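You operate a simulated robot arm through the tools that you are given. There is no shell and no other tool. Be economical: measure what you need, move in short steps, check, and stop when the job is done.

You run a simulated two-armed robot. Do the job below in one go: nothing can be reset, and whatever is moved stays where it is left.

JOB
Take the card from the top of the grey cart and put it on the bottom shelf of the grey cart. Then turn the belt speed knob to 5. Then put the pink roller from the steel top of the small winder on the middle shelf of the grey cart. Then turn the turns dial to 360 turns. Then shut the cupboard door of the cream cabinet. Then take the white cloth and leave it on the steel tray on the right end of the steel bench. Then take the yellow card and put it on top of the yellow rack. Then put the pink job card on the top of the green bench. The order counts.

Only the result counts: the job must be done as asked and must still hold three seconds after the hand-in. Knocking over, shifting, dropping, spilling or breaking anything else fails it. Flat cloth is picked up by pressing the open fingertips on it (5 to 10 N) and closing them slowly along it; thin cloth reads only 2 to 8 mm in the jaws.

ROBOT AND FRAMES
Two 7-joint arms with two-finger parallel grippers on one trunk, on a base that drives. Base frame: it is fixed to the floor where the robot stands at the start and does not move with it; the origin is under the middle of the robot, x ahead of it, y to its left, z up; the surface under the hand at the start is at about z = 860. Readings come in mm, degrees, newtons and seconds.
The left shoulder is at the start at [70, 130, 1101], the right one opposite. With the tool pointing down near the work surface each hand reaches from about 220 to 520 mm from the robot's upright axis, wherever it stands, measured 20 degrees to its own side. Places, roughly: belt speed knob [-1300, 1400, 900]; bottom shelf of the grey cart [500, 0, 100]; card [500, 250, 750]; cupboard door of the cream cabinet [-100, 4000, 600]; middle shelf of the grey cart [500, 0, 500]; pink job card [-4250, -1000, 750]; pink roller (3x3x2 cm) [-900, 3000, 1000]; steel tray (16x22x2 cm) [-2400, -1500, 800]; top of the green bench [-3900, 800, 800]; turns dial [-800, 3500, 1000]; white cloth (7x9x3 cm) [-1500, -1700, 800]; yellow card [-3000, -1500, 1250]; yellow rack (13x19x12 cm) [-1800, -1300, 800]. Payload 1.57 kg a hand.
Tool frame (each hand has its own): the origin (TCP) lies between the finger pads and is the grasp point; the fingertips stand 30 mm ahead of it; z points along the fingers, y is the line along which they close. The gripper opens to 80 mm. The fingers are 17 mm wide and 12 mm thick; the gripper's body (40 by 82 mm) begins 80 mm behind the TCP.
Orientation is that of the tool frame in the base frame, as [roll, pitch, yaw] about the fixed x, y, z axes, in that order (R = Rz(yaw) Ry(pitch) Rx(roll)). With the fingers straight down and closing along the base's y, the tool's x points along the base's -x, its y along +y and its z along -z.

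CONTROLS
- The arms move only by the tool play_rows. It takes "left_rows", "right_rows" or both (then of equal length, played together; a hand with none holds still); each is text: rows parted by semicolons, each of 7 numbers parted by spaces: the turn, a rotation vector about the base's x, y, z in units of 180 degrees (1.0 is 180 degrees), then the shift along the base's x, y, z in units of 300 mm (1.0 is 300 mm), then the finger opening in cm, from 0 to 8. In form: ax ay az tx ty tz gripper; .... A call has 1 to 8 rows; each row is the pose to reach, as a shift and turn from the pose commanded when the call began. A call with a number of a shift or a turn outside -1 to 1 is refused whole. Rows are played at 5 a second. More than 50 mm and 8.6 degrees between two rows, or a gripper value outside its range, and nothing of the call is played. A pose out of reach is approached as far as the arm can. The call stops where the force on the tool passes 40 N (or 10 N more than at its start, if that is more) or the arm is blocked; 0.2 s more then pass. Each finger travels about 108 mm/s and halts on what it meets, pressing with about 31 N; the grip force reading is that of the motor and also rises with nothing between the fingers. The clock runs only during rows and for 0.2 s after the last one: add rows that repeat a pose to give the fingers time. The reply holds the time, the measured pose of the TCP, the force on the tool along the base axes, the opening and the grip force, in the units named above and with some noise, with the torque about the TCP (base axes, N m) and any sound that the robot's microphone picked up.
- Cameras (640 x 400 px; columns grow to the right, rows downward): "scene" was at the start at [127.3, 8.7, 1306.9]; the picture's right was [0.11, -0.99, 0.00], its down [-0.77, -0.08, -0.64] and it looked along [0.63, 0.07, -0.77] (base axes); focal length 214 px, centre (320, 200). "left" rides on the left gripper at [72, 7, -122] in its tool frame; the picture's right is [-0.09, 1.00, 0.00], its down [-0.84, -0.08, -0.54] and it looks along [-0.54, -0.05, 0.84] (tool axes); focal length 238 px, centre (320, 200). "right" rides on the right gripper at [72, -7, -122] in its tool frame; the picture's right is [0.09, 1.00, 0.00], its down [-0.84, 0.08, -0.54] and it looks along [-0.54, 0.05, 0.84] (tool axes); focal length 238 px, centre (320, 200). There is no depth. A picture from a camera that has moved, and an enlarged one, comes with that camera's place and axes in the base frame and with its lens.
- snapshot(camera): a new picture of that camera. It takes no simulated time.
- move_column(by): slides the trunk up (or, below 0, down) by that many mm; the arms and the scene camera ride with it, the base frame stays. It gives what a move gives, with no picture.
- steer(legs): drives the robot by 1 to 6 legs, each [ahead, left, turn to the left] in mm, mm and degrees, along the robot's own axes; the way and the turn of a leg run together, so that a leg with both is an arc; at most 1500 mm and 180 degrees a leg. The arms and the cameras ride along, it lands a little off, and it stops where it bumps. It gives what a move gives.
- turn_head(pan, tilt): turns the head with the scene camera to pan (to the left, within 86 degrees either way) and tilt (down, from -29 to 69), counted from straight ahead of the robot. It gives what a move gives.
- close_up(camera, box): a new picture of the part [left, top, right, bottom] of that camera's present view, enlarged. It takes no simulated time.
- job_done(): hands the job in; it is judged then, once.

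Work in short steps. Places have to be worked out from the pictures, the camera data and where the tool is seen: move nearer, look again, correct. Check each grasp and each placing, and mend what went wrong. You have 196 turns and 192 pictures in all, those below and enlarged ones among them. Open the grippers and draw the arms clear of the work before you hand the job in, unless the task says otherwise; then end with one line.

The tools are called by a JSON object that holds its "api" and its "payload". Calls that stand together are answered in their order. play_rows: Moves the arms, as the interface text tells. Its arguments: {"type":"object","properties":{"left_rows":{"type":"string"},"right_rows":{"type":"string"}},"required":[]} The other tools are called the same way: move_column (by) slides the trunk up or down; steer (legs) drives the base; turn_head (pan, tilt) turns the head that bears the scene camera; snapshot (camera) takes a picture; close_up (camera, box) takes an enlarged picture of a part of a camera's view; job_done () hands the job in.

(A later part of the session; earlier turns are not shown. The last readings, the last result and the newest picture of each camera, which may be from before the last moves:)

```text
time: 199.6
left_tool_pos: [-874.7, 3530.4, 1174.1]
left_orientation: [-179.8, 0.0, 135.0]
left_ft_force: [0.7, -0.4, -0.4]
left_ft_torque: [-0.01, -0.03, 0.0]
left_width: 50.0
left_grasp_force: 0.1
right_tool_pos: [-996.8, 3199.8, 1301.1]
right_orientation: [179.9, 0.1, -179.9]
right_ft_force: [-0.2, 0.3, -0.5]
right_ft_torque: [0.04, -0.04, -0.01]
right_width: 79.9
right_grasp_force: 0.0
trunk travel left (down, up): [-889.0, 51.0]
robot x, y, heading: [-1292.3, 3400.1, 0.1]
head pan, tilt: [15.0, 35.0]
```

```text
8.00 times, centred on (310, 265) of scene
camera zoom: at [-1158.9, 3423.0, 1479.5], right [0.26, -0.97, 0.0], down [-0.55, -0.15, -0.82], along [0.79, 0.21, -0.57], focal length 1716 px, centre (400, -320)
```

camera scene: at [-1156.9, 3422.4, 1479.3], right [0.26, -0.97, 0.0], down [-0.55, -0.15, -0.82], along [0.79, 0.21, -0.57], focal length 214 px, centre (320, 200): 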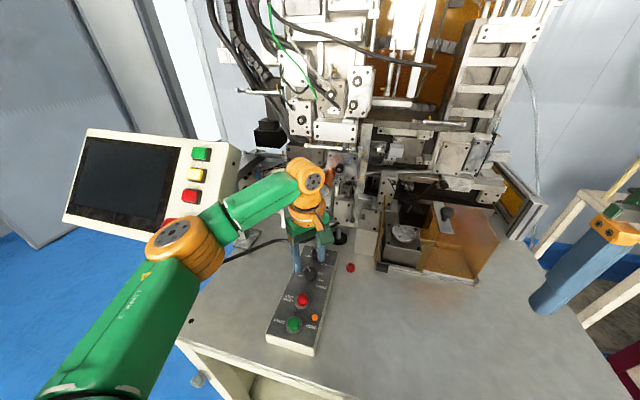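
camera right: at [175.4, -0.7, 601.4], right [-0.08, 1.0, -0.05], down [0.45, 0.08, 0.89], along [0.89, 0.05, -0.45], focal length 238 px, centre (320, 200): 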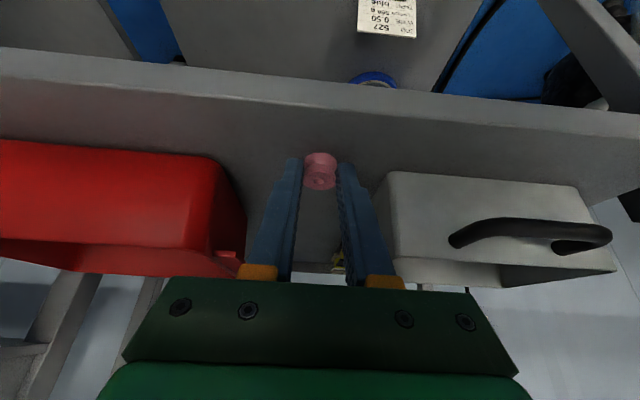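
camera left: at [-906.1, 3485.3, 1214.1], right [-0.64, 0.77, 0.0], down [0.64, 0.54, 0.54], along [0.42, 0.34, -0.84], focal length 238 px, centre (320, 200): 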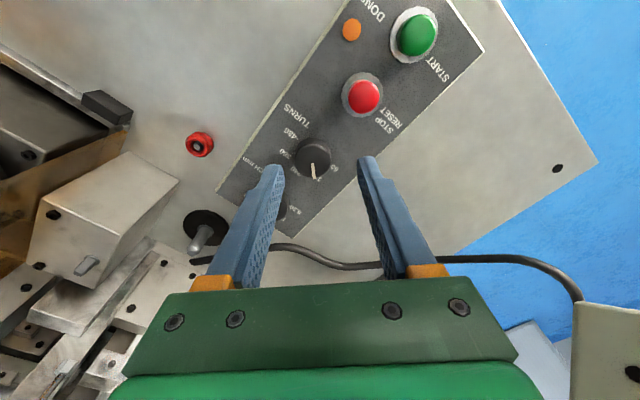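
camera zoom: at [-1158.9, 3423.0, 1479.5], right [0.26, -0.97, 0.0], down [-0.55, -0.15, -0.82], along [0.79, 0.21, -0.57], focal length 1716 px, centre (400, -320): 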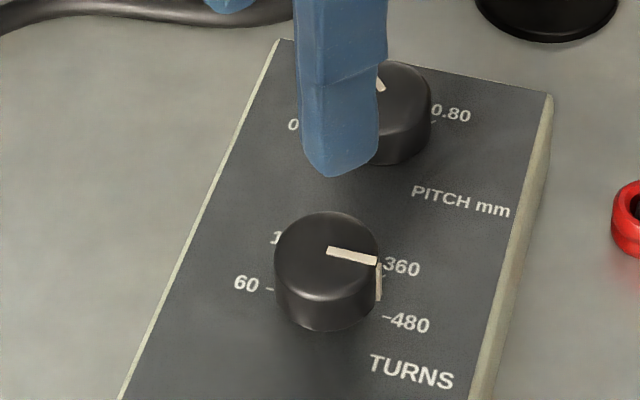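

The pointer now actually aims at 480, so it overshot one step when rotating off-centre. I hover again with the hand at yaw ≈157° and re-centre to turn it back 45°.

{"api": "play_rows", "payload": {"left_rows": "0 0 0.042 0.04 0.003 -0.07 5; 0 0 0.084 0.08 0.006 -0.15 5; 0 0 0.125 0.11 0.01 -0.25 5; 0 0 0.125 0.12 0.01 -0.28 5; 0 0 0.125 0.12 0.01 -0.28 5"}}

{"api": "close_up", "payload": {"camera": "left", "box": [256, 110, 384, 210]}}

{"api": "close_up", "payload": {"camera": "scene", "box": [280, 240, 340, 290]}}

```text
time: 200.8
left_tool_pos: [-833.8, 3533.6, 1090.5]
left_orientation: [-179.7, 0.0, 157.5]
left_ft_force: [-0.5, 0.6, -0.2]
left_ft_torque: [0.02, -0.02, 0.01]
left_width: 50.3
left_grasp_force: 0.1
right_tool_pos: [-994.6, 3199.4, 1300.9]
right_orientation: [179.7, -0.2, -179.9]
right_ft_force: [0.1, -0.4, -0.1]
right_ft_torque: [-0.01, 0.02, 0.01]
right_width: 80.3
right_grasp_force: 0.0
trunk travel left (down, up): [-889.0, 51.0]
robot x, y, heading: [-1292.1, 3403.9, -0.0]
head pan, tilt: [15.0, 35.0]
```

```text
4.00 times, centred on (320, 160) of left
camera zoom: at [-898.1, 3568.7, 1211.9], right [0.47, 0.88, 0.0], down [0.75, -0.39, 0.54], along [0.48, -0.26, -0.84], focal length 953 px, centre (320, 360)
```

zoom: 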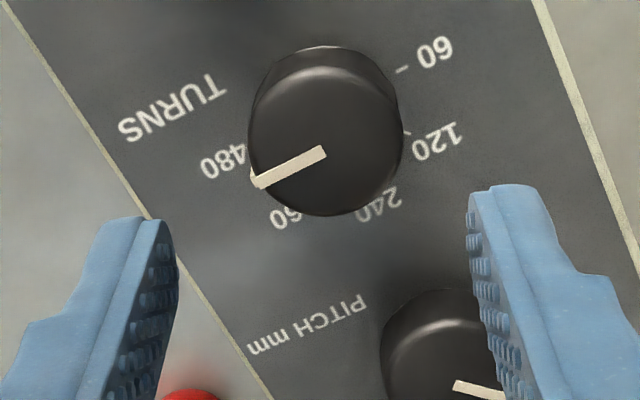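

```text
8.00 times, centred on (310, 265) of scene
camera zoom: at [-1157.2, 3422.5, 1479.4], right [0.26, -0.97, 0.0], down [-0.55, -0.15, -0.82], along [0.79, 0.21, -0.57], focal length 1716 px, centre (400, -320)
```

zoom: 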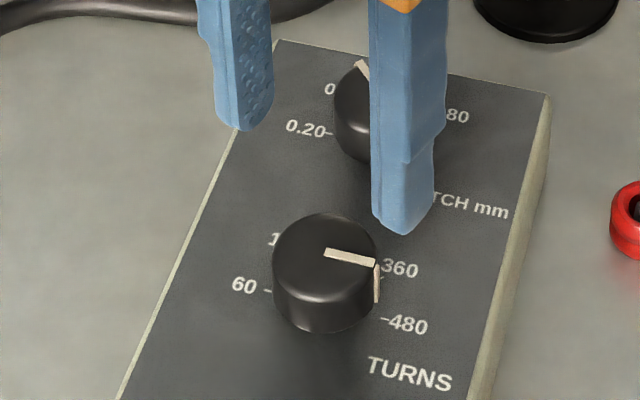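

Reconciling all views, the knob is at about [-836, 3535] with its top nearer z≈1018 (I had gripped only its very top, off-centre). I descend lower, centred, and grip.

{"api": "play_rows", "payload": {"left_rows": "0 0 0 -0.007 0.005 -0.06 5; 0 0 0 -0.007 0.005 -0.12 5; 0 0 0 -0.007 0.005 -0.165 5; 0 0 0 -0.007 0.005 -0.185 5; 0 0 0 -0.007 0.005 -0.185 4; 0 0 0 -0.007 0.005 -0.185 3; 0 0 0 -0.007 0.005 -0.185 2.3; 0 0 0 -0.007 0.005 -0.185 2.3"}}

{"api": "close_up", "payload": {"camera": "left", "box": [256, 110, 384, 210]}}

{"api": "close_up", "payload": {"camera": "scene", "box": [280, 240, 340, 290]}}

```text
time: 202.6
left_tool_pos: [-834.9, 3536.7, 1034.9]
left_orientation: [-179.7, -0.2, 157.5]
left_ft_force: [0.6, 2.9, -0.3]
left_ft_torque: [-0.1, -0.34, 0.01]
left_width: 32.6
left_grasp_force: 41.2
right_tool_pos: [-994.3, 3201.9, 1301.7]
right_orientation: [179.8, -0.1, -179.9]
right_ft_force: [-0.1, 0.8, -0.5]
right_ft_torque: [-0.03, 0.01, 0.0]
right_width: 80.0
right_grasp_force: 0.0
trunk travel left (down, up): [-889.0, 51.0]
robot x, y, heading: [-1295.0, 3401.0, 0.0]
head pan, tilt: [15.0, 35.0]
```

```text
4.00 times, centred on (320, 160) of left
camera zoom: at [-899.1, 3570.3, 1156.2], right [0.47, 0.88, -0.01], down [0.75, -0.39, 0.54], along [0.48, -0.26, -0.84], focal length 953 px, centre (320, 360)
```

zoom: 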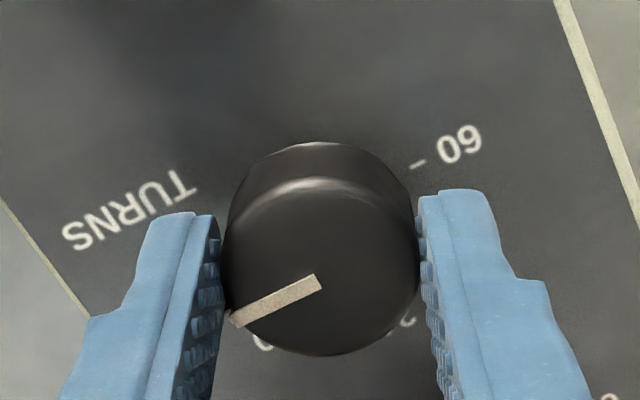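

```text
8.00 times, centred on (310, 265) of scene
camera zoom: at [-1156.5, 3424.2, 1479.3], right [0.26, -0.97, 0.0], down [-0.55, -0.15, -0.82], along [0.79, 0.21, -0.57], focal length 1716 px, centre (400, -320)
```

zoom: 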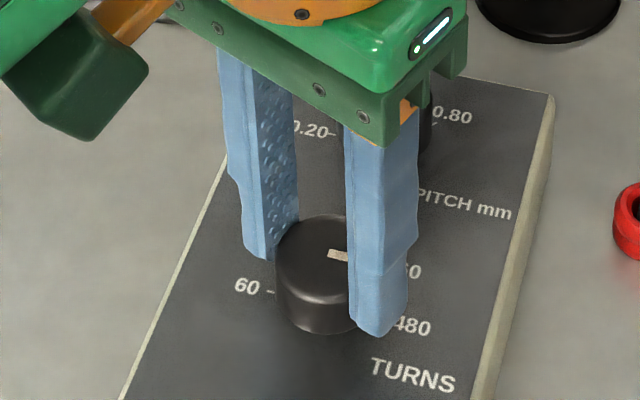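

Well centred with low forces. I turn it +45° counter-clockwise.

{"api": "play_rows", "payload": {"left_rows": "0 0 0.045 0 0 0 2.3; 0 0 0.09 0 0 0 2.3; 0 0 0.135 0 0 0 2.3; 0 0 0.18 0 0 0 2.3; 0 0 0.225 0 0 0 2.3; 0 0 0.25 0 0 0 2.3; 0 0 0.25 0 0 0 2.3"}}

{"api": "close_up", "payload": {"camera": "left", "box": [256, 110, 384, 210]}}

{"api": "close_up", "payload": {"camera": "scene", "box": [280, 240, 340, 290]}}

```text
time: 204.2
left_tool_pos: [-835.7, 3535.2, 1035.7]
left_orientation: [-179.8, -0.1, -157.5]
left_ft_force: [5.5, -1.7, 6.1]
left_ft_torque: [-0.02, -0.28, -0.03]
left_width: 32.8
left_grasp_force: 41.2
right_tool_pos: [-993.4, 3199.1, 1301.0]
right_orientation: [179.7, -0.1, -179.9]
right_ft_force: [0.2, -0.2, 0.3]
right_ft_torque: [-0.01, 0.02, 0.03]
right_width: 80.0
right_grasp_force: 0.0
trunk travel left (down, up): [-889.0, 51.0]
robot x, y, heading: [-1290.2, 3400.0, 0.1]
head pan, tilt: [15.0, 35.0]
```

```text
4.00 times, centred on (320, 160) of left
camera zoom: at [-904.8, 3513.9, 1156.2], right [-0.3, 0.95, 0.0], down [0.8, 0.25, 0.54], along [0.52, 0.16, -0.84], focal length 953 px, centre (320, 360)
```

zoom: 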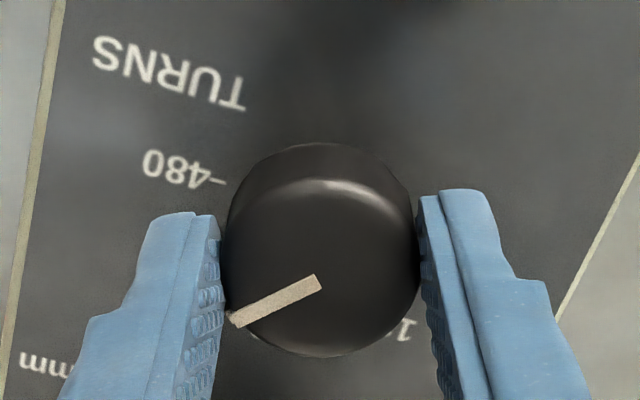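

```text
8.00 times, centred on (310, 265) of scene
camera zoom: at [-1155.6, 3421.2, 1479.3], right [0.26, -0.97, 0.0], down [-0.55, -0.15, -0.82], along [0.79, 0.21, -0.57], focal length 1716 px, centre (400, -320)
```

zoom: 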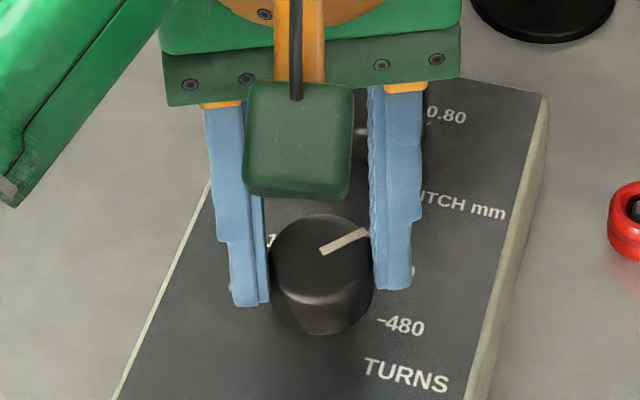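

The pointer turned 45° to 360. I release, lift, and verify.

{"api": "play_rows", "payload": {"left_rows": "0 0 0 0 0 0 3.5; 0 0 0 0 0 0 5; 0 0 0 0 0 0 5; 0 0 0 0 0 0.07 5; 0 0 0 0 0 0.2 5; 0 0 0 -0.02 0 0.33 5; 0 0 0 -0.1 0 0.43 5"}}

{"api": "close_up", "payload": {"camera": "left", "box": [220, 60, 420, 210]}}

{"api": "close_up", "payload": {"camera": "scene", "box": [280, 240, 340, 290]}}

```text
time: 205.8
left_tool_pos: [-867.9, 3539.3, 1166.5]
left_orientation: [-179.8, 0.1, -157.5]
left_ft_force: [0.2, 0.3, 0.1]
left_ft_torque: [-0.03, -0.04, 0.0]
left_width: 50.1
left_grasp_force: 0.0
right_tool_pos: [-994.9, 3200.4, 1301.1]
right_orientation: [179.8, -0.1, -179.9]
right_ft_force: [-0.4, 0.0, -0.3]
right_ft_torque: [0.0, -0.01, 0.02]
right_width: 80.1
right_grasp_force: 0.0
trunk travel left (down, up): [-889.0, 51.0]
robot x, y, heading: [-1294.0, 3399.0, 0.2]
head pan, tilt: [15.0, 35.0]
```

```text
2.67 times, centred on (320, 135) of left
camera zoom: at [-936.9, 3517.8, 1287.0], right [-0.3, 0.95, 0.0], down [0.8, 0.25, 0.54], along [0.52, 0.16, -0.84], focal length 636 px, centre (320, 373)
```

zoom: 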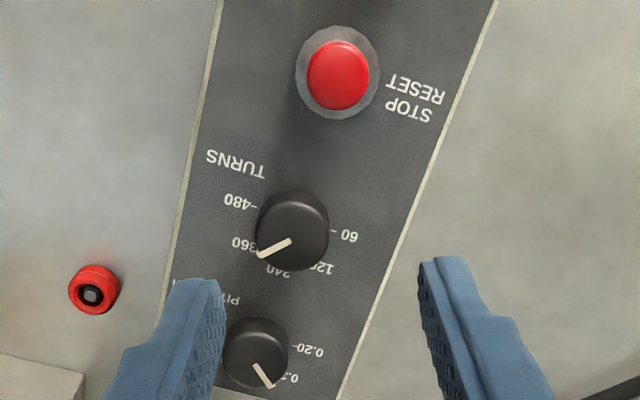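

```text
8.00 times, centred on (310, 265) of scene
camera zoom: at [-1158.7, 3423.2, 1479.5], right [0.26, -0.97, 0.0], down [-0.55, -0.15, -0.82], along [0.79, 0.21, -0.57], focal length 1716 px, centre (400, -320)
```

zoom: 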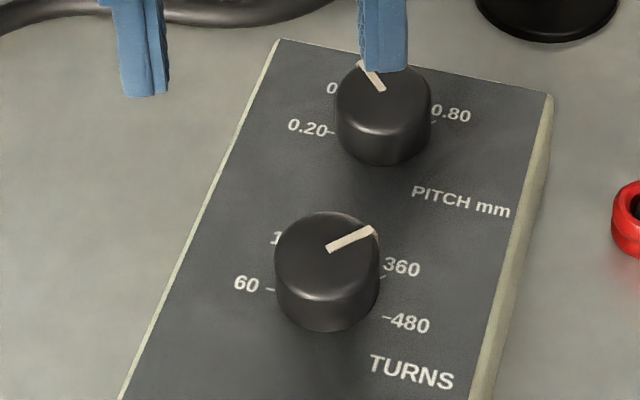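

TURNS is at 360. Now I retract the left hand, back off, and look to the left for the cream cabinet's cupboard door.

{"api": "play_rows", "payload": {"left_rows": "0 0 -0.04 -0.1 0 0.05 8; 0 0 -0.08 -0.22 -0.02 0.05 8; 0 0 -0.125 -0.35 -0.04 0.05 8; 0 0 -0.125 -0.5 -0.06 0.05 8; 0 0 -0.125 -0.6 -0.06 0.05 8"}}

{"api": "steer", "payload": {"legs": [[-700, 0, 0]]}}

{"api": "turn_head", "payload": {"pan": 45, "tilt": 15}}

{"api": "snapshot", "payload": {"camera": "scene"}}

```text
time: 207.0
left_tool_pos: [-1048.7, 3515.2, 1182.5]
left_orientation: [-179.8, -0.1, 180.0]
left_ft_force: [0.3, 0.4, -0.2]
left_ft_torque: [0.01, 0.0, -0.01]
left_width: 80.1
left_grasp_force: 0.0
right_tool_pos: [-995.3, 3200.2, 1300.1]
right_orientation: [179.8, 0.0, -179.8]
right_ft_force: [-0.3, 0.0, 0.0]
right_ft_torque: [-0.01, -0.03, -0.01]
right_width: 79.9
right_grasp_force: 0.0
trunk travel left (down, up): [-889.0, 51.0]
robot x, y, heading: [-1290.5, 3398.7, 0.2]
head pan, tilt: [15.0, 35.0]
```

```text
time: 210.7
left_tool_pos: [-1712.1, 3513.8, 1180.6]
left_orientation: [-179.6, -0.2, 179.5]
left_ft_force: [0.3, -0.3, 0.2]
left_ft_torque: [-0.02, 0.0, 0.0]
left_width: 80.0
left_grasp_force: 0.0
right_tool_pos: [-1662.7, 3197.6, 1300.2]
right_orientation: [179.8, -0.2, 179.6]
right_ft_force: [0.4, -0.1, 0.3]
right_ft_torque: [0.01, -0.01, -0.03]
right_width: 80.0
right_grasp_force: 0.0
trunk travel left (down, up): [-889.0, 51.0]
robot x, y, heading: [-1962.5, 3401.6, -0.2]
head pan, tilt: [15.0, 35.0]
```

```text
time: 211.6
left_tool_pos: [-1714.5, 3513.5, 1180.9]
left_orientation: [-179.7, -0.1, 179.5]
left_ft_force: [0.6, -0.3, 0.5]
left_ft_torque: [0.0, -0.03, 0.01]
left_width: 79.7
left_grasp_force: 0.0
right_tool_pos: [-1664.7, 3197.4, 1300.5]
right_orientation: [179.7, 0.0, 179.6]
right_ft_force: [0.2, 0.7, -0.2]
right_ft_torque: [-0.02, -0.01, -0.03]
right_width: 80.1
right_grasp_force: 0.1
trunk travel left (down, up): [-889.0, 51.0]
robot x, y, heading: [-1964.1, 3400.6, 0.1]
head pan, tilt: [45.0, 15.0]
```

```text
93 pictures are left
camera scene: at [-1844.8, 3465.8, 1511.3], right [0.7, -0.71, 0.0], down [-0.18, -0.18, -0.97], along [0.69, 0.68, -0.26], focal length 214 px, centre (320, 200)
```

scene: 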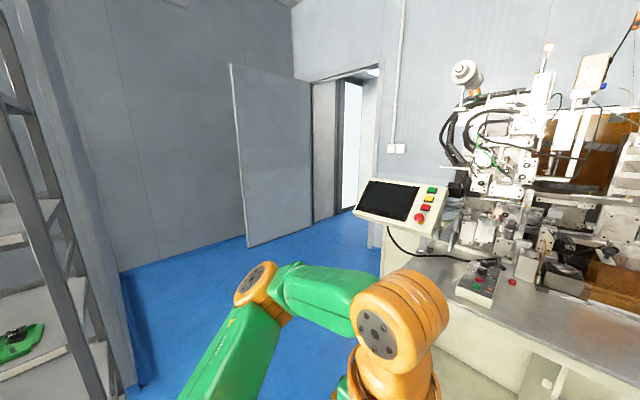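

No cupboard door visible from here; it may be on the far-left side. I slide left 900 mm and look along the winder's left side.

{"api": "steer", "payload": {"legs": [[150, 950, 0]]}}

{"api": "turn_head", "payload": {"pan": -10, "tilt": 20}}

{"api": "snapshot", "payload": {"camera": "scene"}}

```text
time: 216.5
left_tool_pos: [-1556.5, 4436.9, 1181.7]
left_orientation: [-179.7, -0.2, -178.0]
left_ft_force: [0.2, -0.4, -0.1]
left_ft_torque: [0.0, 0.0, -0.03]
left_width: 80.2
left_grasp_force: 0.1
right_tool_pos: [-1494.3, 4122.5, 1300.9]
right_orientation: [179.7, -0.2, -178.0]
right_ft_force: [-0.2, -0.1, -1.2]
right_ft_torque: [0.01, 0.01, -0.01]
right_width: 80.1
right_grasp_force: 0.1
trunk travel left (down, up): [-889.0, 51.0]
robot x, y, heading: [-1798.0, 4311.8, 2.2]
head pan, tilt: [45.0, 15.0]
stopped in leg 1: the robot was blocked; the commanded pose is now the measured one
```

```text
time: 217.8
left_tool_pos: [-1557.4, 4438.7, 1181.3]
left_orientation: [-179.8, -0.1, -178.1]
left_ft_force: [0.5, -0.3, -0.4]
left_ft_torque: [0.0, -0.02, -0.01]
left_width: 80.1
left_grasp_force: 0.0
right_tool_pos: [-1494.1, 4123.0, 1300.2]
right_orientation: [179.6, -0.1, -178.0]
right_ft_force: [1.0, 1.0, -0.7]
right_ft_torque: [-0.02, -0.06, -0.02]
right_width: 79.9
right_grasp_force: 0.0
trunk travel left (down, up): [-889.0, 51.0]
robot x, y, heading: [-1796.5, 4314.9, 2.3]
head pan, tilt: [-10.0, 20.0]
```

```text
92 pictures are left
camera scene: at [-1655.9, 4302.2, 1503.2], right [-0.14, -0.99, 0.0], down [-0.34, 0.05, -0.94], along [0.93, -0.13, -0.34], focal length 214 px, centre (320, 200)
```

scene: 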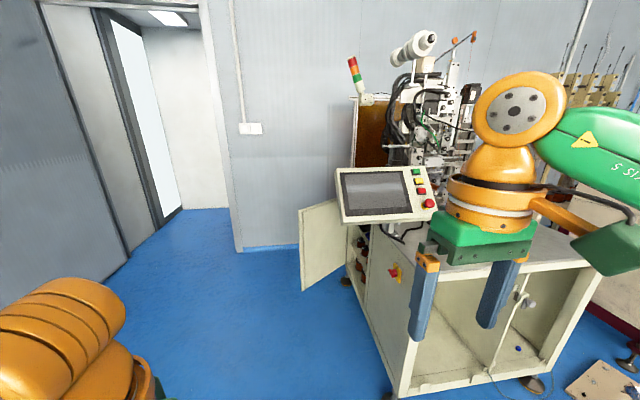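

The cupboard door is on the winder cabinet's left side, hinged at the back near [70, 3770] with the free edge at about [-190, 4250], open ~60°. Something blocked the base at my left; I look there before moving.

{"api": "turn_head", "payload": {"pan": 80, "tilt": 35}}

{"api": "snapshot", "payload": {"camera": "scene"}}

```text
time: 219.4
left_tool_pos: [-1557.3, 4436.6, 1181.9]
left_orientation: [-179.7, -0.2, -178.1]
left_ft_force: [0.6, 0.4, 0.2]
left_ft_torque: [0.04, 0.02, 0.01]
left_width: 79.9
left_grasp_force: 0.1
right_tool_pos: [-1492.8, 4123.1, 1300.2]
right_orientation: [179.7, -0.1, -178.0]
right_ft_force: [-0.6, -0.7, 0.3]
right_ft_torque: [0.01, 0.01, 0.02]
right_width: 80.1
right_grasp_force: 0.0
trunk travel left (down, up): [-889.0, 51.0]
robot x, y, heading: [-1800.5, 4311.7, 1.8]
head pan, tilt: [80.0, 35.0]
```

```text
91 pictures are left
camera scene: at [-1735.8, 4402.3, 1479.4], right [0.99, -0.14, 0.0], down [-0.08, -0.57, -0.82], along [0.11, 0.81, -0.57], focal length 214 px, centre (320, 200)
```

scene: 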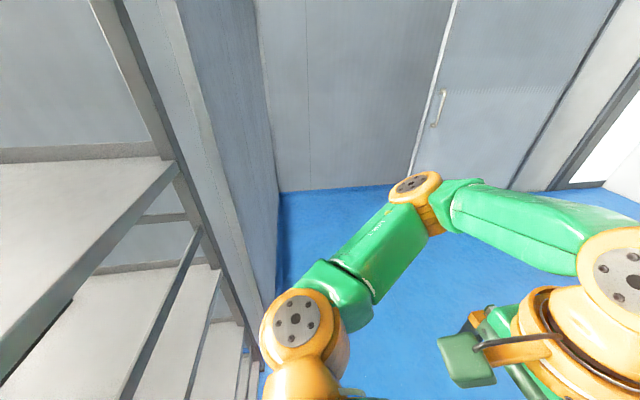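

A rack post is close on my left; I move away from it, go around ahead-left with clearance from the pendant screen, and turn to face the cabinet's left side (heading −90°).

{"api": "steer", "payload": {"legs": [[500, -60, -2], [0, 500, 0], [950, 0, 0], [0, 0, -90]]}}

{"api": "turn_head", "payload": {"pan": 10, "tilt": 35}}

{"api": "snapshot", "payload": {"camera": "scene"}}

```text
time: 233.5
left_tool_pos: [-243.4, 4511.6, 1181.5]
left_orientation: [-179.7, -0.1, 86.1]
left_ft_force: [0.7, -0.3, -1.1]
left_ft_torque: [-0.02, 0.0, 0.04]
left_width: 79.9
left_grasp_force: 0.0
right_tool_pos: [-561.7, 4481.9, 1301.2]
right_orientation: [179.7, -0.2, 86.2]
right_ft_force: [-0.2, 0.3, 0.0]
right_ft_torque: [0.02, -0.02, -0.02]
right_width: 80.1
right_grasp_force: 0.1
trunk travel left (down, up): [-889.0, 51.0]
robot x, y, heading: [-343.5, 4764.5, -93.8]
head pan, tilt: [80.0, 35.0]
```

```text
time: 234.9
left_tool_pos: [-244.3, 4511.7, 1181.0]
left_orientation: [-179.8, -0.1, 86.0]
left_ft_force: [-0.7, 0.1, 0.7]
left_ft_torque: [-0.01, -0.02, 0.0]
left_width: 80.3
left_grasp_force: 0.0
right_tool_pos: [-563.1, 4480.8, 1299.2]
right_orientation: [179.8, -0.1, 86.2]
right_ft_force: [0.7, 0.2, 0.0]
right_ft_torque: [0.03, 0.0, 0.01]
right_width: 80.0
right_grasp_force: 0.1
trunk travel left (down, up): [-889.0, 51.0]
robot x, y, heading: [-344.4, 4763.8, -93.5]
head pan, tilt: [10.0, 35.0]
```

```text
90 pictures are left
camera scene: at [-335.7, 4628.9, 1479.4], right [-0.99, -0.11, 0.0], down [-0.06, 0.57, -0.82], along [0.09, -0.81, -0.57], focal length 214 px, centre (320, 200)
```

scene: 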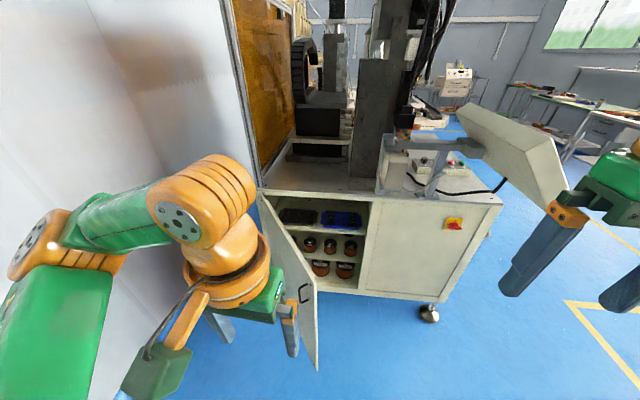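

The door's hinge is near [41, 3790], free edge near [-268, 4230], top z≈905. My left hand is already on its outer side. I close the left fingers, drive 120 mm nearer, and lower the fingertips behind the door's outer face.

{"api": "steer", "payload": {"legs": [[120, 0, 3.5]]}}

{"api": "play_rows", "payload": {"left_rows": "0 0 0 0.08 -0.12 0 6; 0 0 0 0.16 -0.24 0 4; 0 0 0 0.2 -0.38 0 2; 0 0 0 0.22 -0.52 0 0; 0 0 0 0.22 -0.6 0 0"}}

{"api": "snapshot", "payload": {"camera": "scene"}}

```text
time: 236.1
left_tool_pos: [-232.6, 4401.3, 1182.9]
left_orientation: [-179.9, 0.2, 89.8]
left_ft_force: [0.5, 0.6, 0.0]
left_ft_torque: [-0.02, 0.04, 0.06]
left_width: 79.9
left_grasp_force: 0.0
right_tool_pos: [-548.0, 4350.8, 1301.4]
right_orientation: [179.8, 0.2, 89.8]
right_ft_force: [-0.3, 0.4, -0.8]
right_ft_torque: [0.0, 0.04, 0.01]
right_width: 80.1
right_grasp_force: 0.0
trunk travel left (down, up): [-889.0, 51.0]
robot x, y, heading: [-347.2, 4644.8, -90.1]
head pan, tilt: [10.0, 35.0]
```

```text
time: 237.3
left_tool_pos: [-164.5, 4214.2, 1181.1]
left_orientation: [-179.8, 0.1, 89.7]
left_ft_force: [0.6, 0.0, 0.6]
left_ft_torque: [0.0, 0.0, 0.0]
left_width: 0.2
left_grasp_force: 21.6
right_tool_pos: [-547.0, 4344.3, 1300.0]
right_orientation: [179.6, -0.1, 89.8]
right_ft_force: [0.8, -0.3, -0.6]
right_ft_torque: [0.01, -0.01, 0.0]
right_width: 80.0
right_grasp_force: 0.1
trunk travel left (down, up): [-889.0, 51.0]
robot x, y, heading: [-347.4, 4641.9, -90.3]
head pan, tilt: [10.0, 35.0]
```

```text
89 pictures are left
camera scene: at [-331.8, 4506.6, 1479.3], right [-0.99, -0.17, 0.0], down [-0.1, 0.57, -0.82], along [0.14, -0.81, -0.57], focal length 214 px, centre (320, 200)
```

scene: 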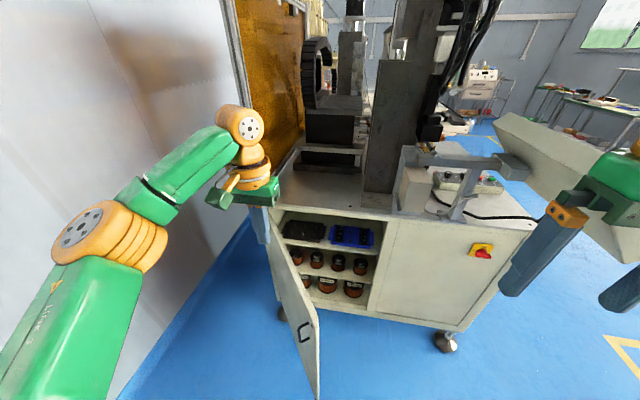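

The hand is above the outer side of the door. I lower the trunk 150 mm, then the hand 160 mm, staying clear of the door.

{"api": "move_column", "payload": {"by": -150}}

{"api": "play_rows", "payload": {"left_rows": "0 0 0 0 0 -0.15 0; 0 0 0 0 0 -0.3 0; 0 0 0 0 0 -0.42 0; 0 0 0 0 0 -0.53 0; 0 0 0 0 0 -0.53 0"}}

{"api": "snapshot", "payload": {"camera": "scene"}}

```text
time: 239.1
left_tool_pos: [-165.7, 4215.5, 1031.4]
left_orientation: [-179.7, -0.1, 89.8]
left_ft_force: [-0.3, -0.9, 0.1]
left_ft_torque: [0.03, 0.04, 0.0]
left_width: 0.0
left_grasp_force: 21.5
right_tool_pos: [-547.3, 4345.4, 1150.0]
right_orientation: [179.7, 0.0, 89.8]
right_ft_force: [-0.1, 0.5, -0.1]
right_ft_torque: [0.01, 0.01, -0.02]
right_width: 79.7
right_grasp_force: 0.1
trunk travel left (down, up): [-739.0, 201.0]
robot x, y, heading: [-345.8, 4640.3, -90.0]
head pan, tilt: [10.0, 35.0]
```

```text
time: 240.3
left_tool_pos: [-165.9, 4216.9, 870.3]
left_orientation: [-179.7, -0.1, 89.8]
left_ft_force: [0.1, -0.9, -0.3]
left_ft_torque: [0.02, 0.0, -0.02]
left_width: 0.0
left_grasp_force: 21.6
right_tool_pos: [-548.6, 4345.0, 1151.7]
right_orientation: [179.7, -0.1, 89.9]
right_ft_force: [-0.4, 0.2, -0.5]
right_ft_torque: [-0.01, -0.02, 0.0]
right_width: 79.8
right_grasp_force: 0.1
trunk travel left (down, up): [-739.0, 201.0]
robot x, y, heading: [-348.6, 4640.4, -90.2]
head pan, tilt: [10.0, 35.0]
```

```text
88 pictures are left
camera scene: at [-331.2, 4507.4, 1329.4], right [-0.99, -0.17, 0.0], down [-0.1, 0.56, -0.82], along [0.14, -0.81, -0.57], focal length 214 px, centre (320, 200)
```

scene: 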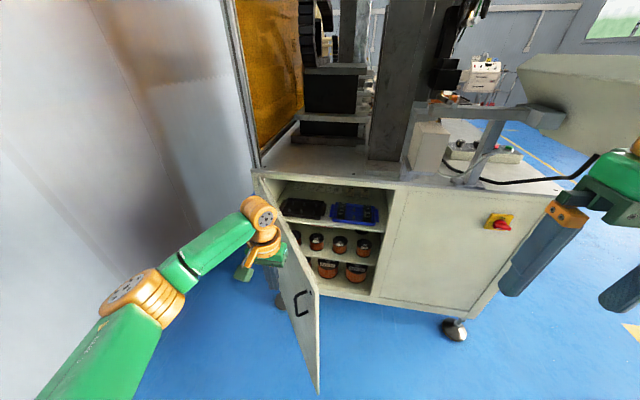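

Fingers are behind the door's outer face. I push by driving diagonally: ahead 140 mm and right 110 mm.

{"api": "steer", "payload": {"legs": [[140, -110, 0]]}}

{"api": "snapshot", "payload": {"camera": "scene"}}

```text
time: 241.8
left_tool_pos: [-275.6, 4080.4, 872.9]
left_orientation: [-179.8, 0.0, 89.8]
left_ft_force: [0.3, -0.5, 1.2]
left_ft_torque: [-0.02, 0.02, 0.03]
left_width: 0.0
left_grasp_force: 21.4
right_tool_pos: [-658.9, 4208.9, 1151.2]
right_orientation: [179.8, 0.0, 89.9]
right_ft_force: [0.2, -0.8, 0.0]
right_ft_torque: [0.02, 0.0, 0.01]
right_width: 79.8
right_grasp_force: 0.1
trunk travel left (down, up): [-739.0, 201.0]
robot x, y, heading: [-460.0, 4505.3, -90.1]
head pan, tilt: [10.0, 35.0]
```

```text
87 pictures are left
camera scene: at [-441.2, 4371.5, 1329.5], right [-0.98, -0.17, 0.0], down [-0.1, 0.56, -0.82], along [0.14, -0.81, -0.57], focal length 214 px, centre (320, 200)
```

scene: 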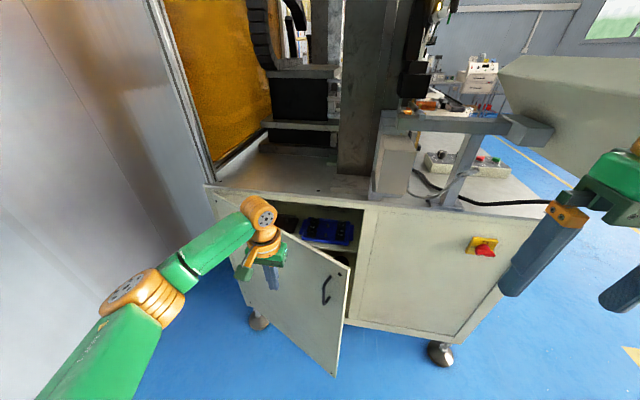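

The door swings well and the fingers push its outer face. I continue: drive ahead 190 mm, slightly left to keep the right arm away from the pendant.

{"api": "steer", "payload": {"legs": [[190, 40, 0]]}}

{"api": "snapshot", "payload": {"camera": "scene"}}

```text
time: 243.3
left_tool_pos: [-238.0, 3890.5, 871.5]
left_orientation: [-179.8, 0.0, 89.9]
left_ft_force: [0.6, -0.2, -0.8]
left_ft_torque: [-0.03, 0.0, 0.0]
left_width: 0.1
left_grasp_force: 20.7
right_tool_pos: [-620.5, 4019.6, 1151.7]
right_orientation: [179.6, 0.0, 90.0]
right_ft_force: [0.0, -0.3, -0.5]
right_ft_torque: [0.02, -0.02, -0.03]
right_width: 80.2
right_grasp_force: 0.0
trunk travel left (down, up): [-739.0, 201.0]
robot x, y, heading: [-417.8, 4316.1, -90.2]
head pan, tilt: [10.0, 35.0]
```

```text
86 pictures are left
camera scene: at [-403.5, 4181.7, 1329.6], right [-0.98, -0.17, 0.0], down [-0.1, 0.56, -0.82], along [0.14, -0.81, -0.57], focal length 214 px, centre (320, 200)
```

scene: 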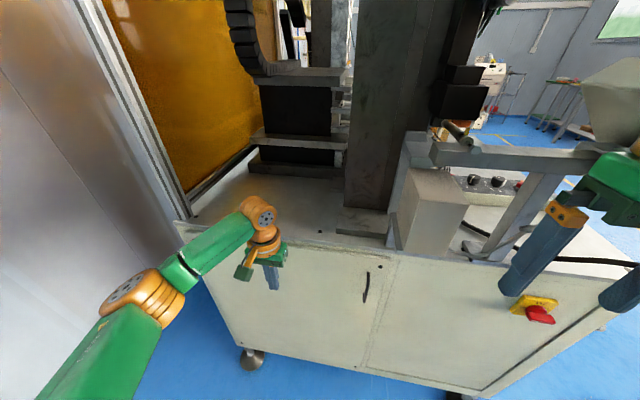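

The door looks almost shut. I raise the hand 18 mm and press forward on the door to make sure it closes.

{"api": "play_rows", "payload": {"left_rows": "0 0 0 0 -0.05 0.06 0; 0 0 0 -0.05 -0.13 0.06 0; 0 0 0 -0.1 -0.2 0.06 0; 0 0 0 -0.15 -0.25 0.06 0; 0 0 0 -0.2 -0.29 0.06 0; 0 0 0 -0.2 -0.32 0.06 0"}}

{"api": "snapshot", "payload": {"camera": "scene"}}

```text
time: 244.8
left_tool_pos: [-280.3, 3835.4, 889.4]
left_orientation: [-179.5, 0.3, 90.0]
left_ft_force: [15.7, 26.5, 2.6]
left_ft_torque: [-0.23, 0.11, 0.15]
left_width: 0.1
left_grasp_force: 21.1
left hand out of reach, approached as far as the arm can: row 4, 5, 6
right_tool_pos: [-612.2, 4027.7, 1154.9]
right_orientation: [-179.9, 0.7, 90.0]
right_ft_force: [0.7, 0.6, -0.5]
right_ft_torque: [0.01, 0.01, -0.02]
right_width: 80.0
right_grasp_force: 0.1
trunk travel left (down, up): [-739.0, 201.0]
robot x, y, heading: [-420.8, 4315.3, -89.7]
head pan, tilt: [10.0, 35.0]
```

```text
85 pictures are left
camera scene: at [-395.5, 4192.7, 1330.6], right [-0.98, -0.18, 0.01], down [-0.11, 0.56, -0.82], along [0.14, -0.81, -0.57], focal length 214 px, centre (320, 200)
```

scene: 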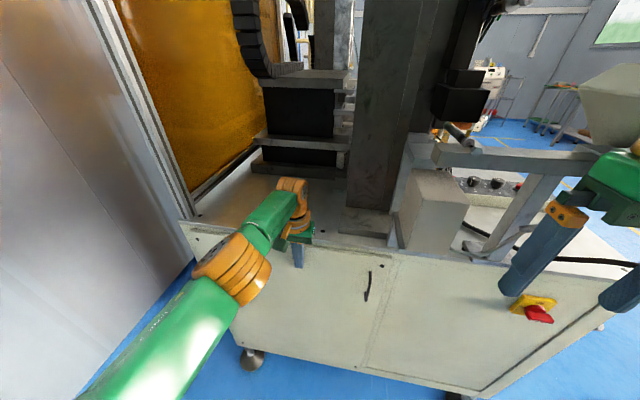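

Firm contact of about 26 N. I retreat the hand and check the door edge in close-up.

{"api": "play_rows", "payload": {"left_rows": "0 0 0 0.1 0.12 0.05 0; 0 0 0 0.1 0.28 0.1 0; 0 0 0 0.1 0.44 0.2 0; 0 0 0 0.1 0.5 0.35 2; 0 0 0 0.1 0.5 0.5 4; 0 0 0 0.1 0.5 0.65 6; 0 0 0 0.1 0.5 0.8 8"}}

{"api": "close_up", "payload": {"camera": "scene", "box": [170, 190, 450, 390]}}

```text
refused: row 2 steps farther than a row can; nothing moved
```

```text
2.00 times, centred on (310, 290) of scene
camera zoom: at [-395.5, 4192.7, 1330.6], right [-0.98, -0.18, 0.01], down [-0.11, 0.56, -0.82], along [0.14, -0.81, -0.57], focal length 429 px, centre (340, 20)
```

zoom: 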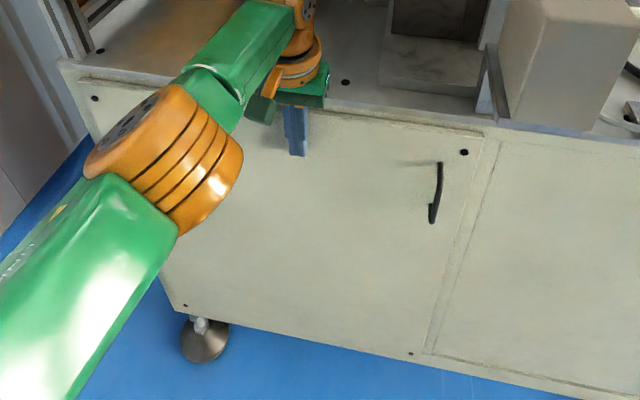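

The door is flush with the cabinet. I retreat the hand with smaller steps and back away.

{"api": "play_rows", "payload": {"left_rows": "0 0 0 0.05 0.12 0.03 0; 0 0 0 0.08 0.26 0.06 0; 0 0 0 0.1 0.38 0.13 0; 0 0 0 0.1 0.46 0.26 2; 0 0 0 0.1 0.5 0.4 4; 0 0 0 0.1 0.5 0.55 6; 0 0 0 0.1 0.5 0.7 8; 0 0 0 0.1 0.5 0.8 8"}}

{"api": "steer", "payload": {"legs": [[-430, 60, 0]]}}

{"api": "snapshot", "payload": {"camera": "scene"}}

```text
time: 245.1
left_tool_pos: [-281.6, 3836.4, 890.3]
left_orientation: [-179.3, -0.7, 89.9]
left_ft_force: [2.8, 15.0, 1.6]
left_ft_torque: [-0.57, -0.02, 0.12]
left_width: 0.3
left_grasp_force: 21.1
left hand out of reach, approached as far as the arm can: row 1
right_tool_pos: [-617.8, 4023.8, 1153.2]
right_orientation: [179.7, 0.2, 90.0]
right_ft_force: [0.2, -0.4, -1.2]
right_ft_torque: [0.0, 0.04, 0.04]
right_width: 79.7
right_grasp_force: 0.0
trunk travel left (down, up): [-739.0, 201.0]
robot x, y, heading: [-419.0, 4314.7, -90.3]
head pan, tilt: [10.0, 35.0]
stopped in row 1 (left hand): the force on the tool passed its limit at 52 N (the readings are from after the stop); the commanded pose is now the measured one
```

```text
time: 247.8
left_tool_pos: [-222.8, 4272.3, 889.0]
left_orientation: [-179.5, -0.9, 90.2]
left_ft_force: [-0.2, -1.2, 0.3]
left_ft_torque: [0.02, 0.02, 0.02]
left_width: 0.2
left_grasp_force: 21.3
right_tool_pos: [-561.2, 4455.3, 1149.7]
right_orientation: [179.7, -0.2, 90.5]
right_ft_force: [0.1, 0.6, -0.3]
right_ft_torque: [0.01, 0.01, 0.01]
right_width: 79.9
right_grasp_force: 0.0
trunk travel left (down, up): [-739.0, 201.0]
robot x, y, heading: [-366.4, 4754.7, -89.5]
head pan, tilt: [10.0, 35.0]
```

```text
83 pictures are left
camera scene: at [-346.5, 4619.4, 1329.2], right [-0.98, -0.18, 0.0], down [-0.1, 0.56, -0.82], along [0.15, -0.8, -0.57], focal length 214 px, centre (320, 200)
```

scene: 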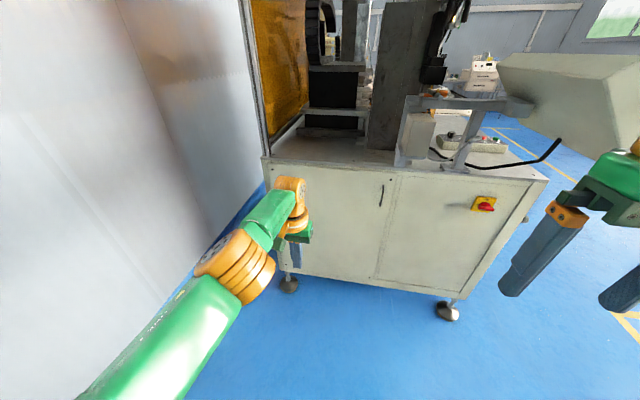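

The door is shut. I raise and retract the left hand, then drive out past the pendant back to the aisle.

{"api": "play_rows", "payload": {"left_rows": "0 0 0 0 0.1 0.1 2; 0 0 0 0 0.2 0.2 4; 0 0 0 -0.05 0.3 0.32 6; 0 0 0 -0.05 0.42 0.43 8; 0 0 0 -0.05 0.52 0.55 8; 0 0 0 -0.05 0.6 0.68 8; 0 0 0 -0.05 0.65 0.8 8"}}

{"api": "steer", "payload": {"legs": [[0, -950, 0], [500, 0, 0], [0, -650, 0]]}}

{"api": "turn_head", "payload": {"pan": 0, "tilt": 15}}

{"api": "snapshot", "payload": {"camera": "scene"}}

```text
time: 249.4
left_tool_pos: [-249.7, 4312.4, 1059.6]
left_orientation: [-179.3, -0.9, 90.1]
left_ft_force: [-0.3, 0.5, -0.6]
left_ft_torque: [0.02, 0.03, -0.01]
left_width: 79.9
left_grasp_force: 0.0
left hand out of reach, approached as far as the arm can: row 1, 2, 3, 4, 5, 6, 7
right_tool_pos: [-561.5, 4456.5, 1151.1]
right_orientation: [179.9, 0.1, 90.5]
right_ft_force: [0.3, 0.2, -0.6]
right_ft_torque: [-0.02, 0.0, 0.06]
right_width: 79.9
right_grasp_force: 0.0
trunk travel left (down, up): [-739.0, 201.0]
robot x, y, heading: [-363.3, 4759.7, -89.6]
head pan, tilt: [10.0, 35.0]
```

```text
time: 260.0
left_tool_pos: [-1811.7, 3764.9, 1060.1]
left_orientation: [-179.3, -0.9, 86.2]
left_ft_force: [0.3, -0.5, 0.6]
left_ft_torque: [0.02, 0.02, 0.01]
left_width: 80.1
left_grasp_force: 0.1
right_tool_pos: [-2112.5, 3931.1, 1151.5]
right_orientation: [179.9, 0.0, 86.4]
right_ft_force: [0.6, 0.5, -0.1]
right_ft_torque: [-0.03, 0.01, -0.01]
right_width: 79.9
right_grasp_force: 0.0
trunk travel left (down, up): [-739.0, 201.0]
robot x, y, heading: [-1892.9, 4215.9, -93.6]
head pan, tilt: [10.0, 35.0]
```

```text
time: 260.9
left_tool_pos: [-1812.5, 3763.8, 1059.4]
left_orientation: [-179.4, -0.9, 86.1]
left_ft_force: [0.1, 0.2, -0.3]
left_ft_torque: [0.04, -0.06, -0.02]
left_width: 80.2
left_grasp_force: 0.0
right_tool_pos: [-2113.4, 3931.4, 1152.1]
right_orientation: [179.7, -0.2, 86.3]
right_ft_force: [-0.3, -0.9, -0.3]
right_ft_torque: [-0.02, -0.01, -0.01]
right_width: 80.0
right_grasp_force: 0.1
trunk travel left (down, up): [-739.0, 201.0]
robot x, y, heading: [-1893.3, 4216.6, -93.6]
head pan, tilt: [0.0, 15.0]
```

```text
82 pictures are left
camera scene: at [-1903.6, 4073.5, 1361.3], right [-1.0, 0.06, 0.0], down [0.02, 0.26, -0.97], along [-0.06, -0.96, -0.26], focal length 214 px, centre (320, 200)
```

scene: 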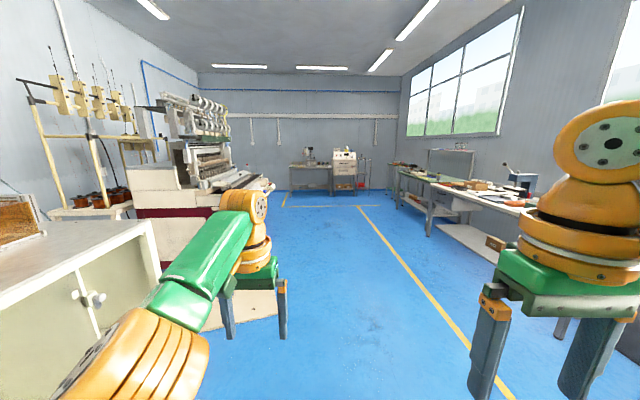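

The aisle is clear toward the far wall where the steel bench stands. I straighten, shift right and drive down the aisle.

{"api": "steer", "payload": {"legs": [[0, -180, 3.6], [1500, 0, 0], [1500, 0, 0], [1400, 0, 0]]}}

{"api": "turn_head", "payload": {"pan": 0, "tilt": 20}}

{"api": "snapshot", "payload": {"camera": "scene"}}

```text
time: 262.1
left_tool_pos: [-1950.9, 3740.1, 1059.9]
left_orientation: [-179.2, -1.0, 75.4]
left_ft_force: [0.0, -0.1, 0.3]
left_ft_torque: [0.0, 0.0, 0.0]
left_width: 79.9
left_grasp_force: 0.1
right_tool_pos: [-2216.3, 3960.7, 1150.4]
right_orientation: [179.9, 0.1, 75.5]
right_ft_force: [-0.2, -0.2, 0.0]
right_ft_torque: [0.01, -0.02, -0.01]
right_width: 79.8
right_grasp_force: 0.1
trunk travel left (down, up): [-739.0, 201.0]
robot x, y, heading: [-1948.5, 4199.6, -104.5]
head pan, tilt: [0.0, 15.0]
stopped in leg 1: the robot was blocked; the commanded pose is now the measured one
```

```text
time: 262.8
left_tool_pos: [-1953.6, 3737.9, 1060.0]
left_orientation: [-179.4, -1.0, 75.5]
left_ft_force: [-0.6, 0.2, 0.0]
left_ft_torque: [0.0, 0.0, 0.0]
left_width: 79.8
left_grasp_force: 0.2
right_tool_pos: [-2216.5, 3958.5, 1149.8]
right_orientation: [179.8, -0.1, 75.6]
right_ft_force: [-0.2, -0.1, 0.3]
right_ft_torque: [0.0, 0.0, -0.05]
right_width: 79.9
right_grasp_force: 0.1
trunk travel left (down, up): [-739.0, 201.0]
robot x, y, heading: [-1945.4, 4200.0, -104.2]
head pan, tilt: [0.0, 20.0]
```

```text
81 pictures are left
camera scene: at [-1983.8, 4060.0, 1353.2], right [-0.97, 0.25, 0.0], down [0.09, 0.33, -0.94], along [-0.23, -0.91, -0.34], focal length 214 px, centre (320, 200)
```

scene: 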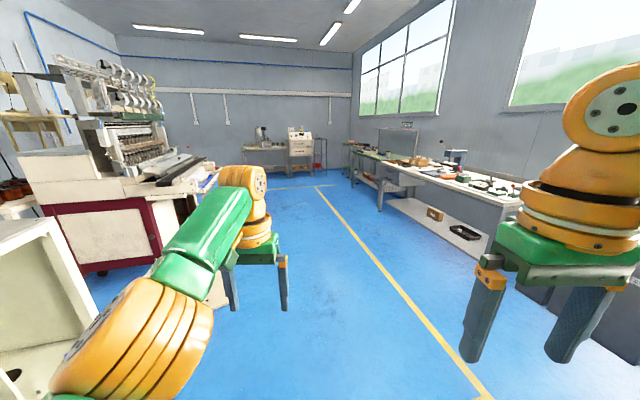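

Something behind-right blocked me (rack side). I drive straight ahead first, then straighten.

{"api": "steer", "payload": {"legs": [[450, 0, 0], [0, 0, 14.2], [1500, 0, 0], [1500, 0, 0], [900, 0, 0]]}}

{"api": "snapshot", "payload": {"camera": "scene"}}

```text
time: 284.8
left_tool_pos: [-1937.9, -590.8, 1058.5]
left_orientation: [-179.4, -0.9, 89.3]
left_ft_force: [0.8, 0.6, 0.4]
left_ft_torque: [0.0, 0.0, 0.0]
left_width: 79.9
left_grasp_force: 0.1
right_tool_pos: [-2247.5, -439.7, 1151.7]
right_orientation: [179.7, 0.0, 89.5]
right_ft_force: [-0.1, -0.1, 0.5]
right_ft_torque: [0.0, 0.02, 0.01]
right_width: 79.9
right_grasp_force: 0.1
trunk travel left (down, up): [-739.0, 201.0]
robot x, y, heading: [-2048.1, -145.7, -90.3]
head pan, tilt: [0.0, 20.0]
```

```text
80 pictures are left
camera scene: at [-2045.6, -286.3, 1353.3], right [-1.0, 0.01, 0.0], down [0.0, 0.34, -0.94], along [-0.01, -0.94, -0.34], focal length 214 px, centre (320, 200)
```

scene: 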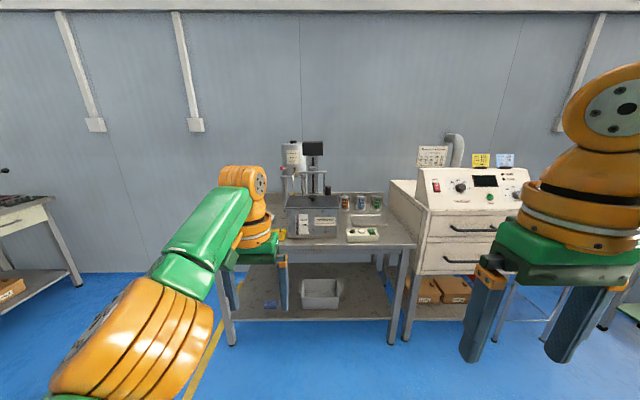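

{"api": "close_up", "payload": {"camera": "scene", "box": [205, 130, 545, 270]}}

```text
1.88 times, centred on (375, 200) of scene
camera zoom: at [-2045.6, -286.3, 1353.3], right [-1.0, 0.01, 0.0], down [0.0, 0.34, -0.94], along [-0.01, -0.94, -0.34], focal length 404 px, centre (216, 200)
```

zoom: 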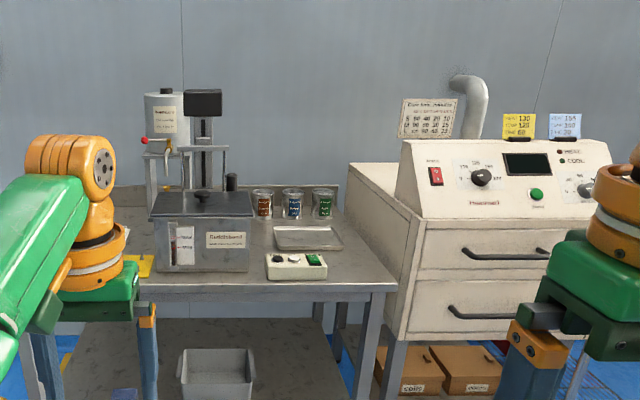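

The tray is at about [-2350, -1436], the yellow rack near [-1830, -1290]. I retract the left arm and shift left to see the left end of the bench and the white cloth.

{"api": "play_rows", "payload": {"left_rows": "0 0 0 0 0 0 8; 0 0 0 0 0.1 0 8"}}

{"api": "steer", "payload": {"legs": [[0, 430, 0]]}}

{"api": "snapshot", "payload": {"camera": "scene"}}

```text
time: 285.4
left_tool_pos: [-1938.6, -591.3, 1059.0]
left_orientation: [-179.4, -1.1, 89.3]
left_ft_force: [-0.8, 0.1, -0.5]
left_ft_torque: [0.01, -0.02, -0.04]
left_width: 79.9
left_grasp_force: 0.1
left hand out of reach, approached as far as the arm can: row 2
right_tool_pos: [-2247.4, -441.4, 1150.8]
right_orientation: [179.7, 0.0, 89.4]
right_ft_force: [-0.7, -0.4, 0.0]
right_ft_torque: [0.03, 0.0, -0.03]
right_width: 79.9
right_grasp_force: 0.0
trunk travel left (down, up): [-739.0, 201.0]
robot x, y, heading: [-2044.9, -146.8, -90.4]
head pan, tilt: [0.0, 20.0]
```

```text
time: 288.0
left_tool_pos: [-1515.5, -592.3, 1059.2]
left_orientation: [-179.5, -1.1, 89.5]
left_ft_force: [-0.4, -0.6, 0.1]
left_ft_torque: [0.0, 0.01, -0.02]
left_width: 80.3
left_grasp_force: 0.1
right_tool_pos: [-1826.8, -444.4, 1150.7]
right_orientation: [179.6, 0.0, 89.7]
right_ft_force: [0.1, -0.4, -0.1]
right_ft_torque: [0.01, -0.02, 0.02]
right_width: 80.1
right_grasp_force: 0.0
trunk travel left (down, up): [-739.0, 201.0]
robot x, y, heading: [-1621.4, -148.2, -90.0]
head pan, tilt: [0.0, 20.0]
```

```text
78 pictures are left
camera scene: at [-1624.8, -289.4, 1353.2], right [-1.0, 0.0, 0.0], down [0.0, 0.34, -0.94], along [0.0, -0.94, -0.34], focal length 214 px, centre (320, 200)
```

scene: 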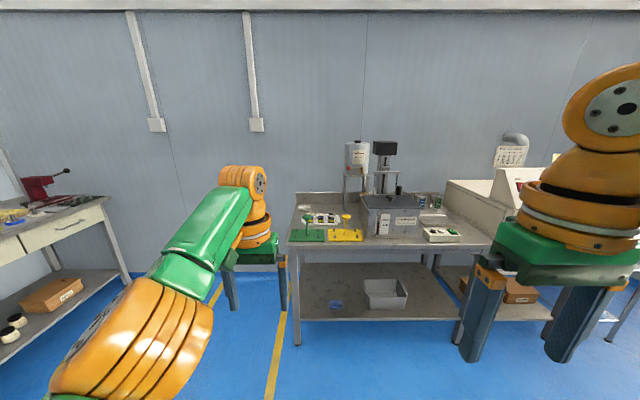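

The left arm is near a joint limit. I take a close look at the bench, and try moving the left hand sideways to free it.

{"api": "play_rows", "payload": {"left_rows": "0 0 0 0.1 0 0 8; 0 0 0 0.25 0.05 0 8; 0 0 0 0.4 0.15 0 8; 0 0 0 0.5 0.25 0.05 8; 0 0 0 0.5 0.35 0.1 8; 0 0 0 0.5 0.45 0.15 8"}}

{"api": "close_up", "payload": {"camera": "scene", "box": [270, 170, 490, 300]}}

```text
refused: row 3 steps farther than a row can; nothing moved
```

```text
2.91 times, centred on (380, 235) of scene
camera zoom: at [-1624.8, -289.4, 1353.2], right [-1.0, 0.0, 0.0], down [0.0, 0.34, -0.94], along [0.0, -0.94, -0.34], focal length 624 px, centre (146, 98)
```

zoom: 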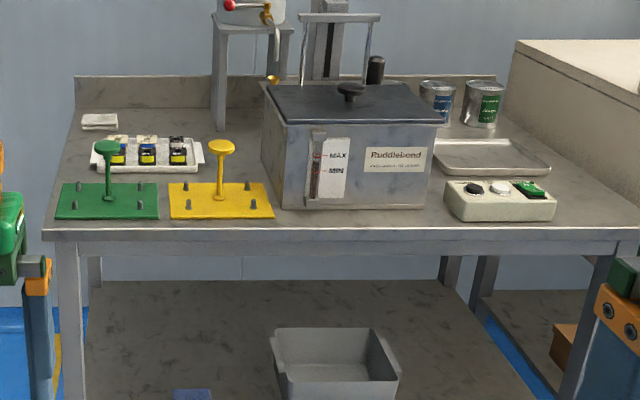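

The white cloth lies at the bench's rear-left at about [-1518, -1628]. I free the left arm with smaller steps.

{"api": "play_rows", "payload": {"left_rows": "0 0 0 0.12 0 0 8; 0 0 0 0.24 0.03 0 8; 0 0 0 0.34 0.1 0 8; 0 0 0 0.42 0.2 0.02 8; 0 0 0 0.48 0.3 0.06 8; 0 0 0 0.5 0.4 0.12 8; 0 0 0 0.5 0.5 0.18 8"}}

```text
time: 289.6
left_tool_pos: [-1358.8, -441.0, 1112.2]
left_orientation: [-178.7, 0.0, 90.5]
left_ft_force: [-3.5, 2.5, -2.1]
left_ft_torque: [-0.24, -0.29, -0.01]
left_width: 80.2
left_grasp_force: 0.0
left hand out of reach, approached as far as the arm can: row 1, 2, 3, 4, 5
right_tool_pos: [-1825.7, -438.0, 1152.4]
right_orientation: [179.7, 0.4, 89.7]
right_ft_force: [-0.2, 0.0, 0.2]
right_ft_torque: [-0.02, 0.0, -0.01]
right_width: 80.1
right_grasp_force: 0.0
trunk travel left (down, up): [-739.0, 201.0]
robot x, y, heading: [-1618.5, -146.3, -90.4]
head pan, tilt: [0.0, 20.0]
```

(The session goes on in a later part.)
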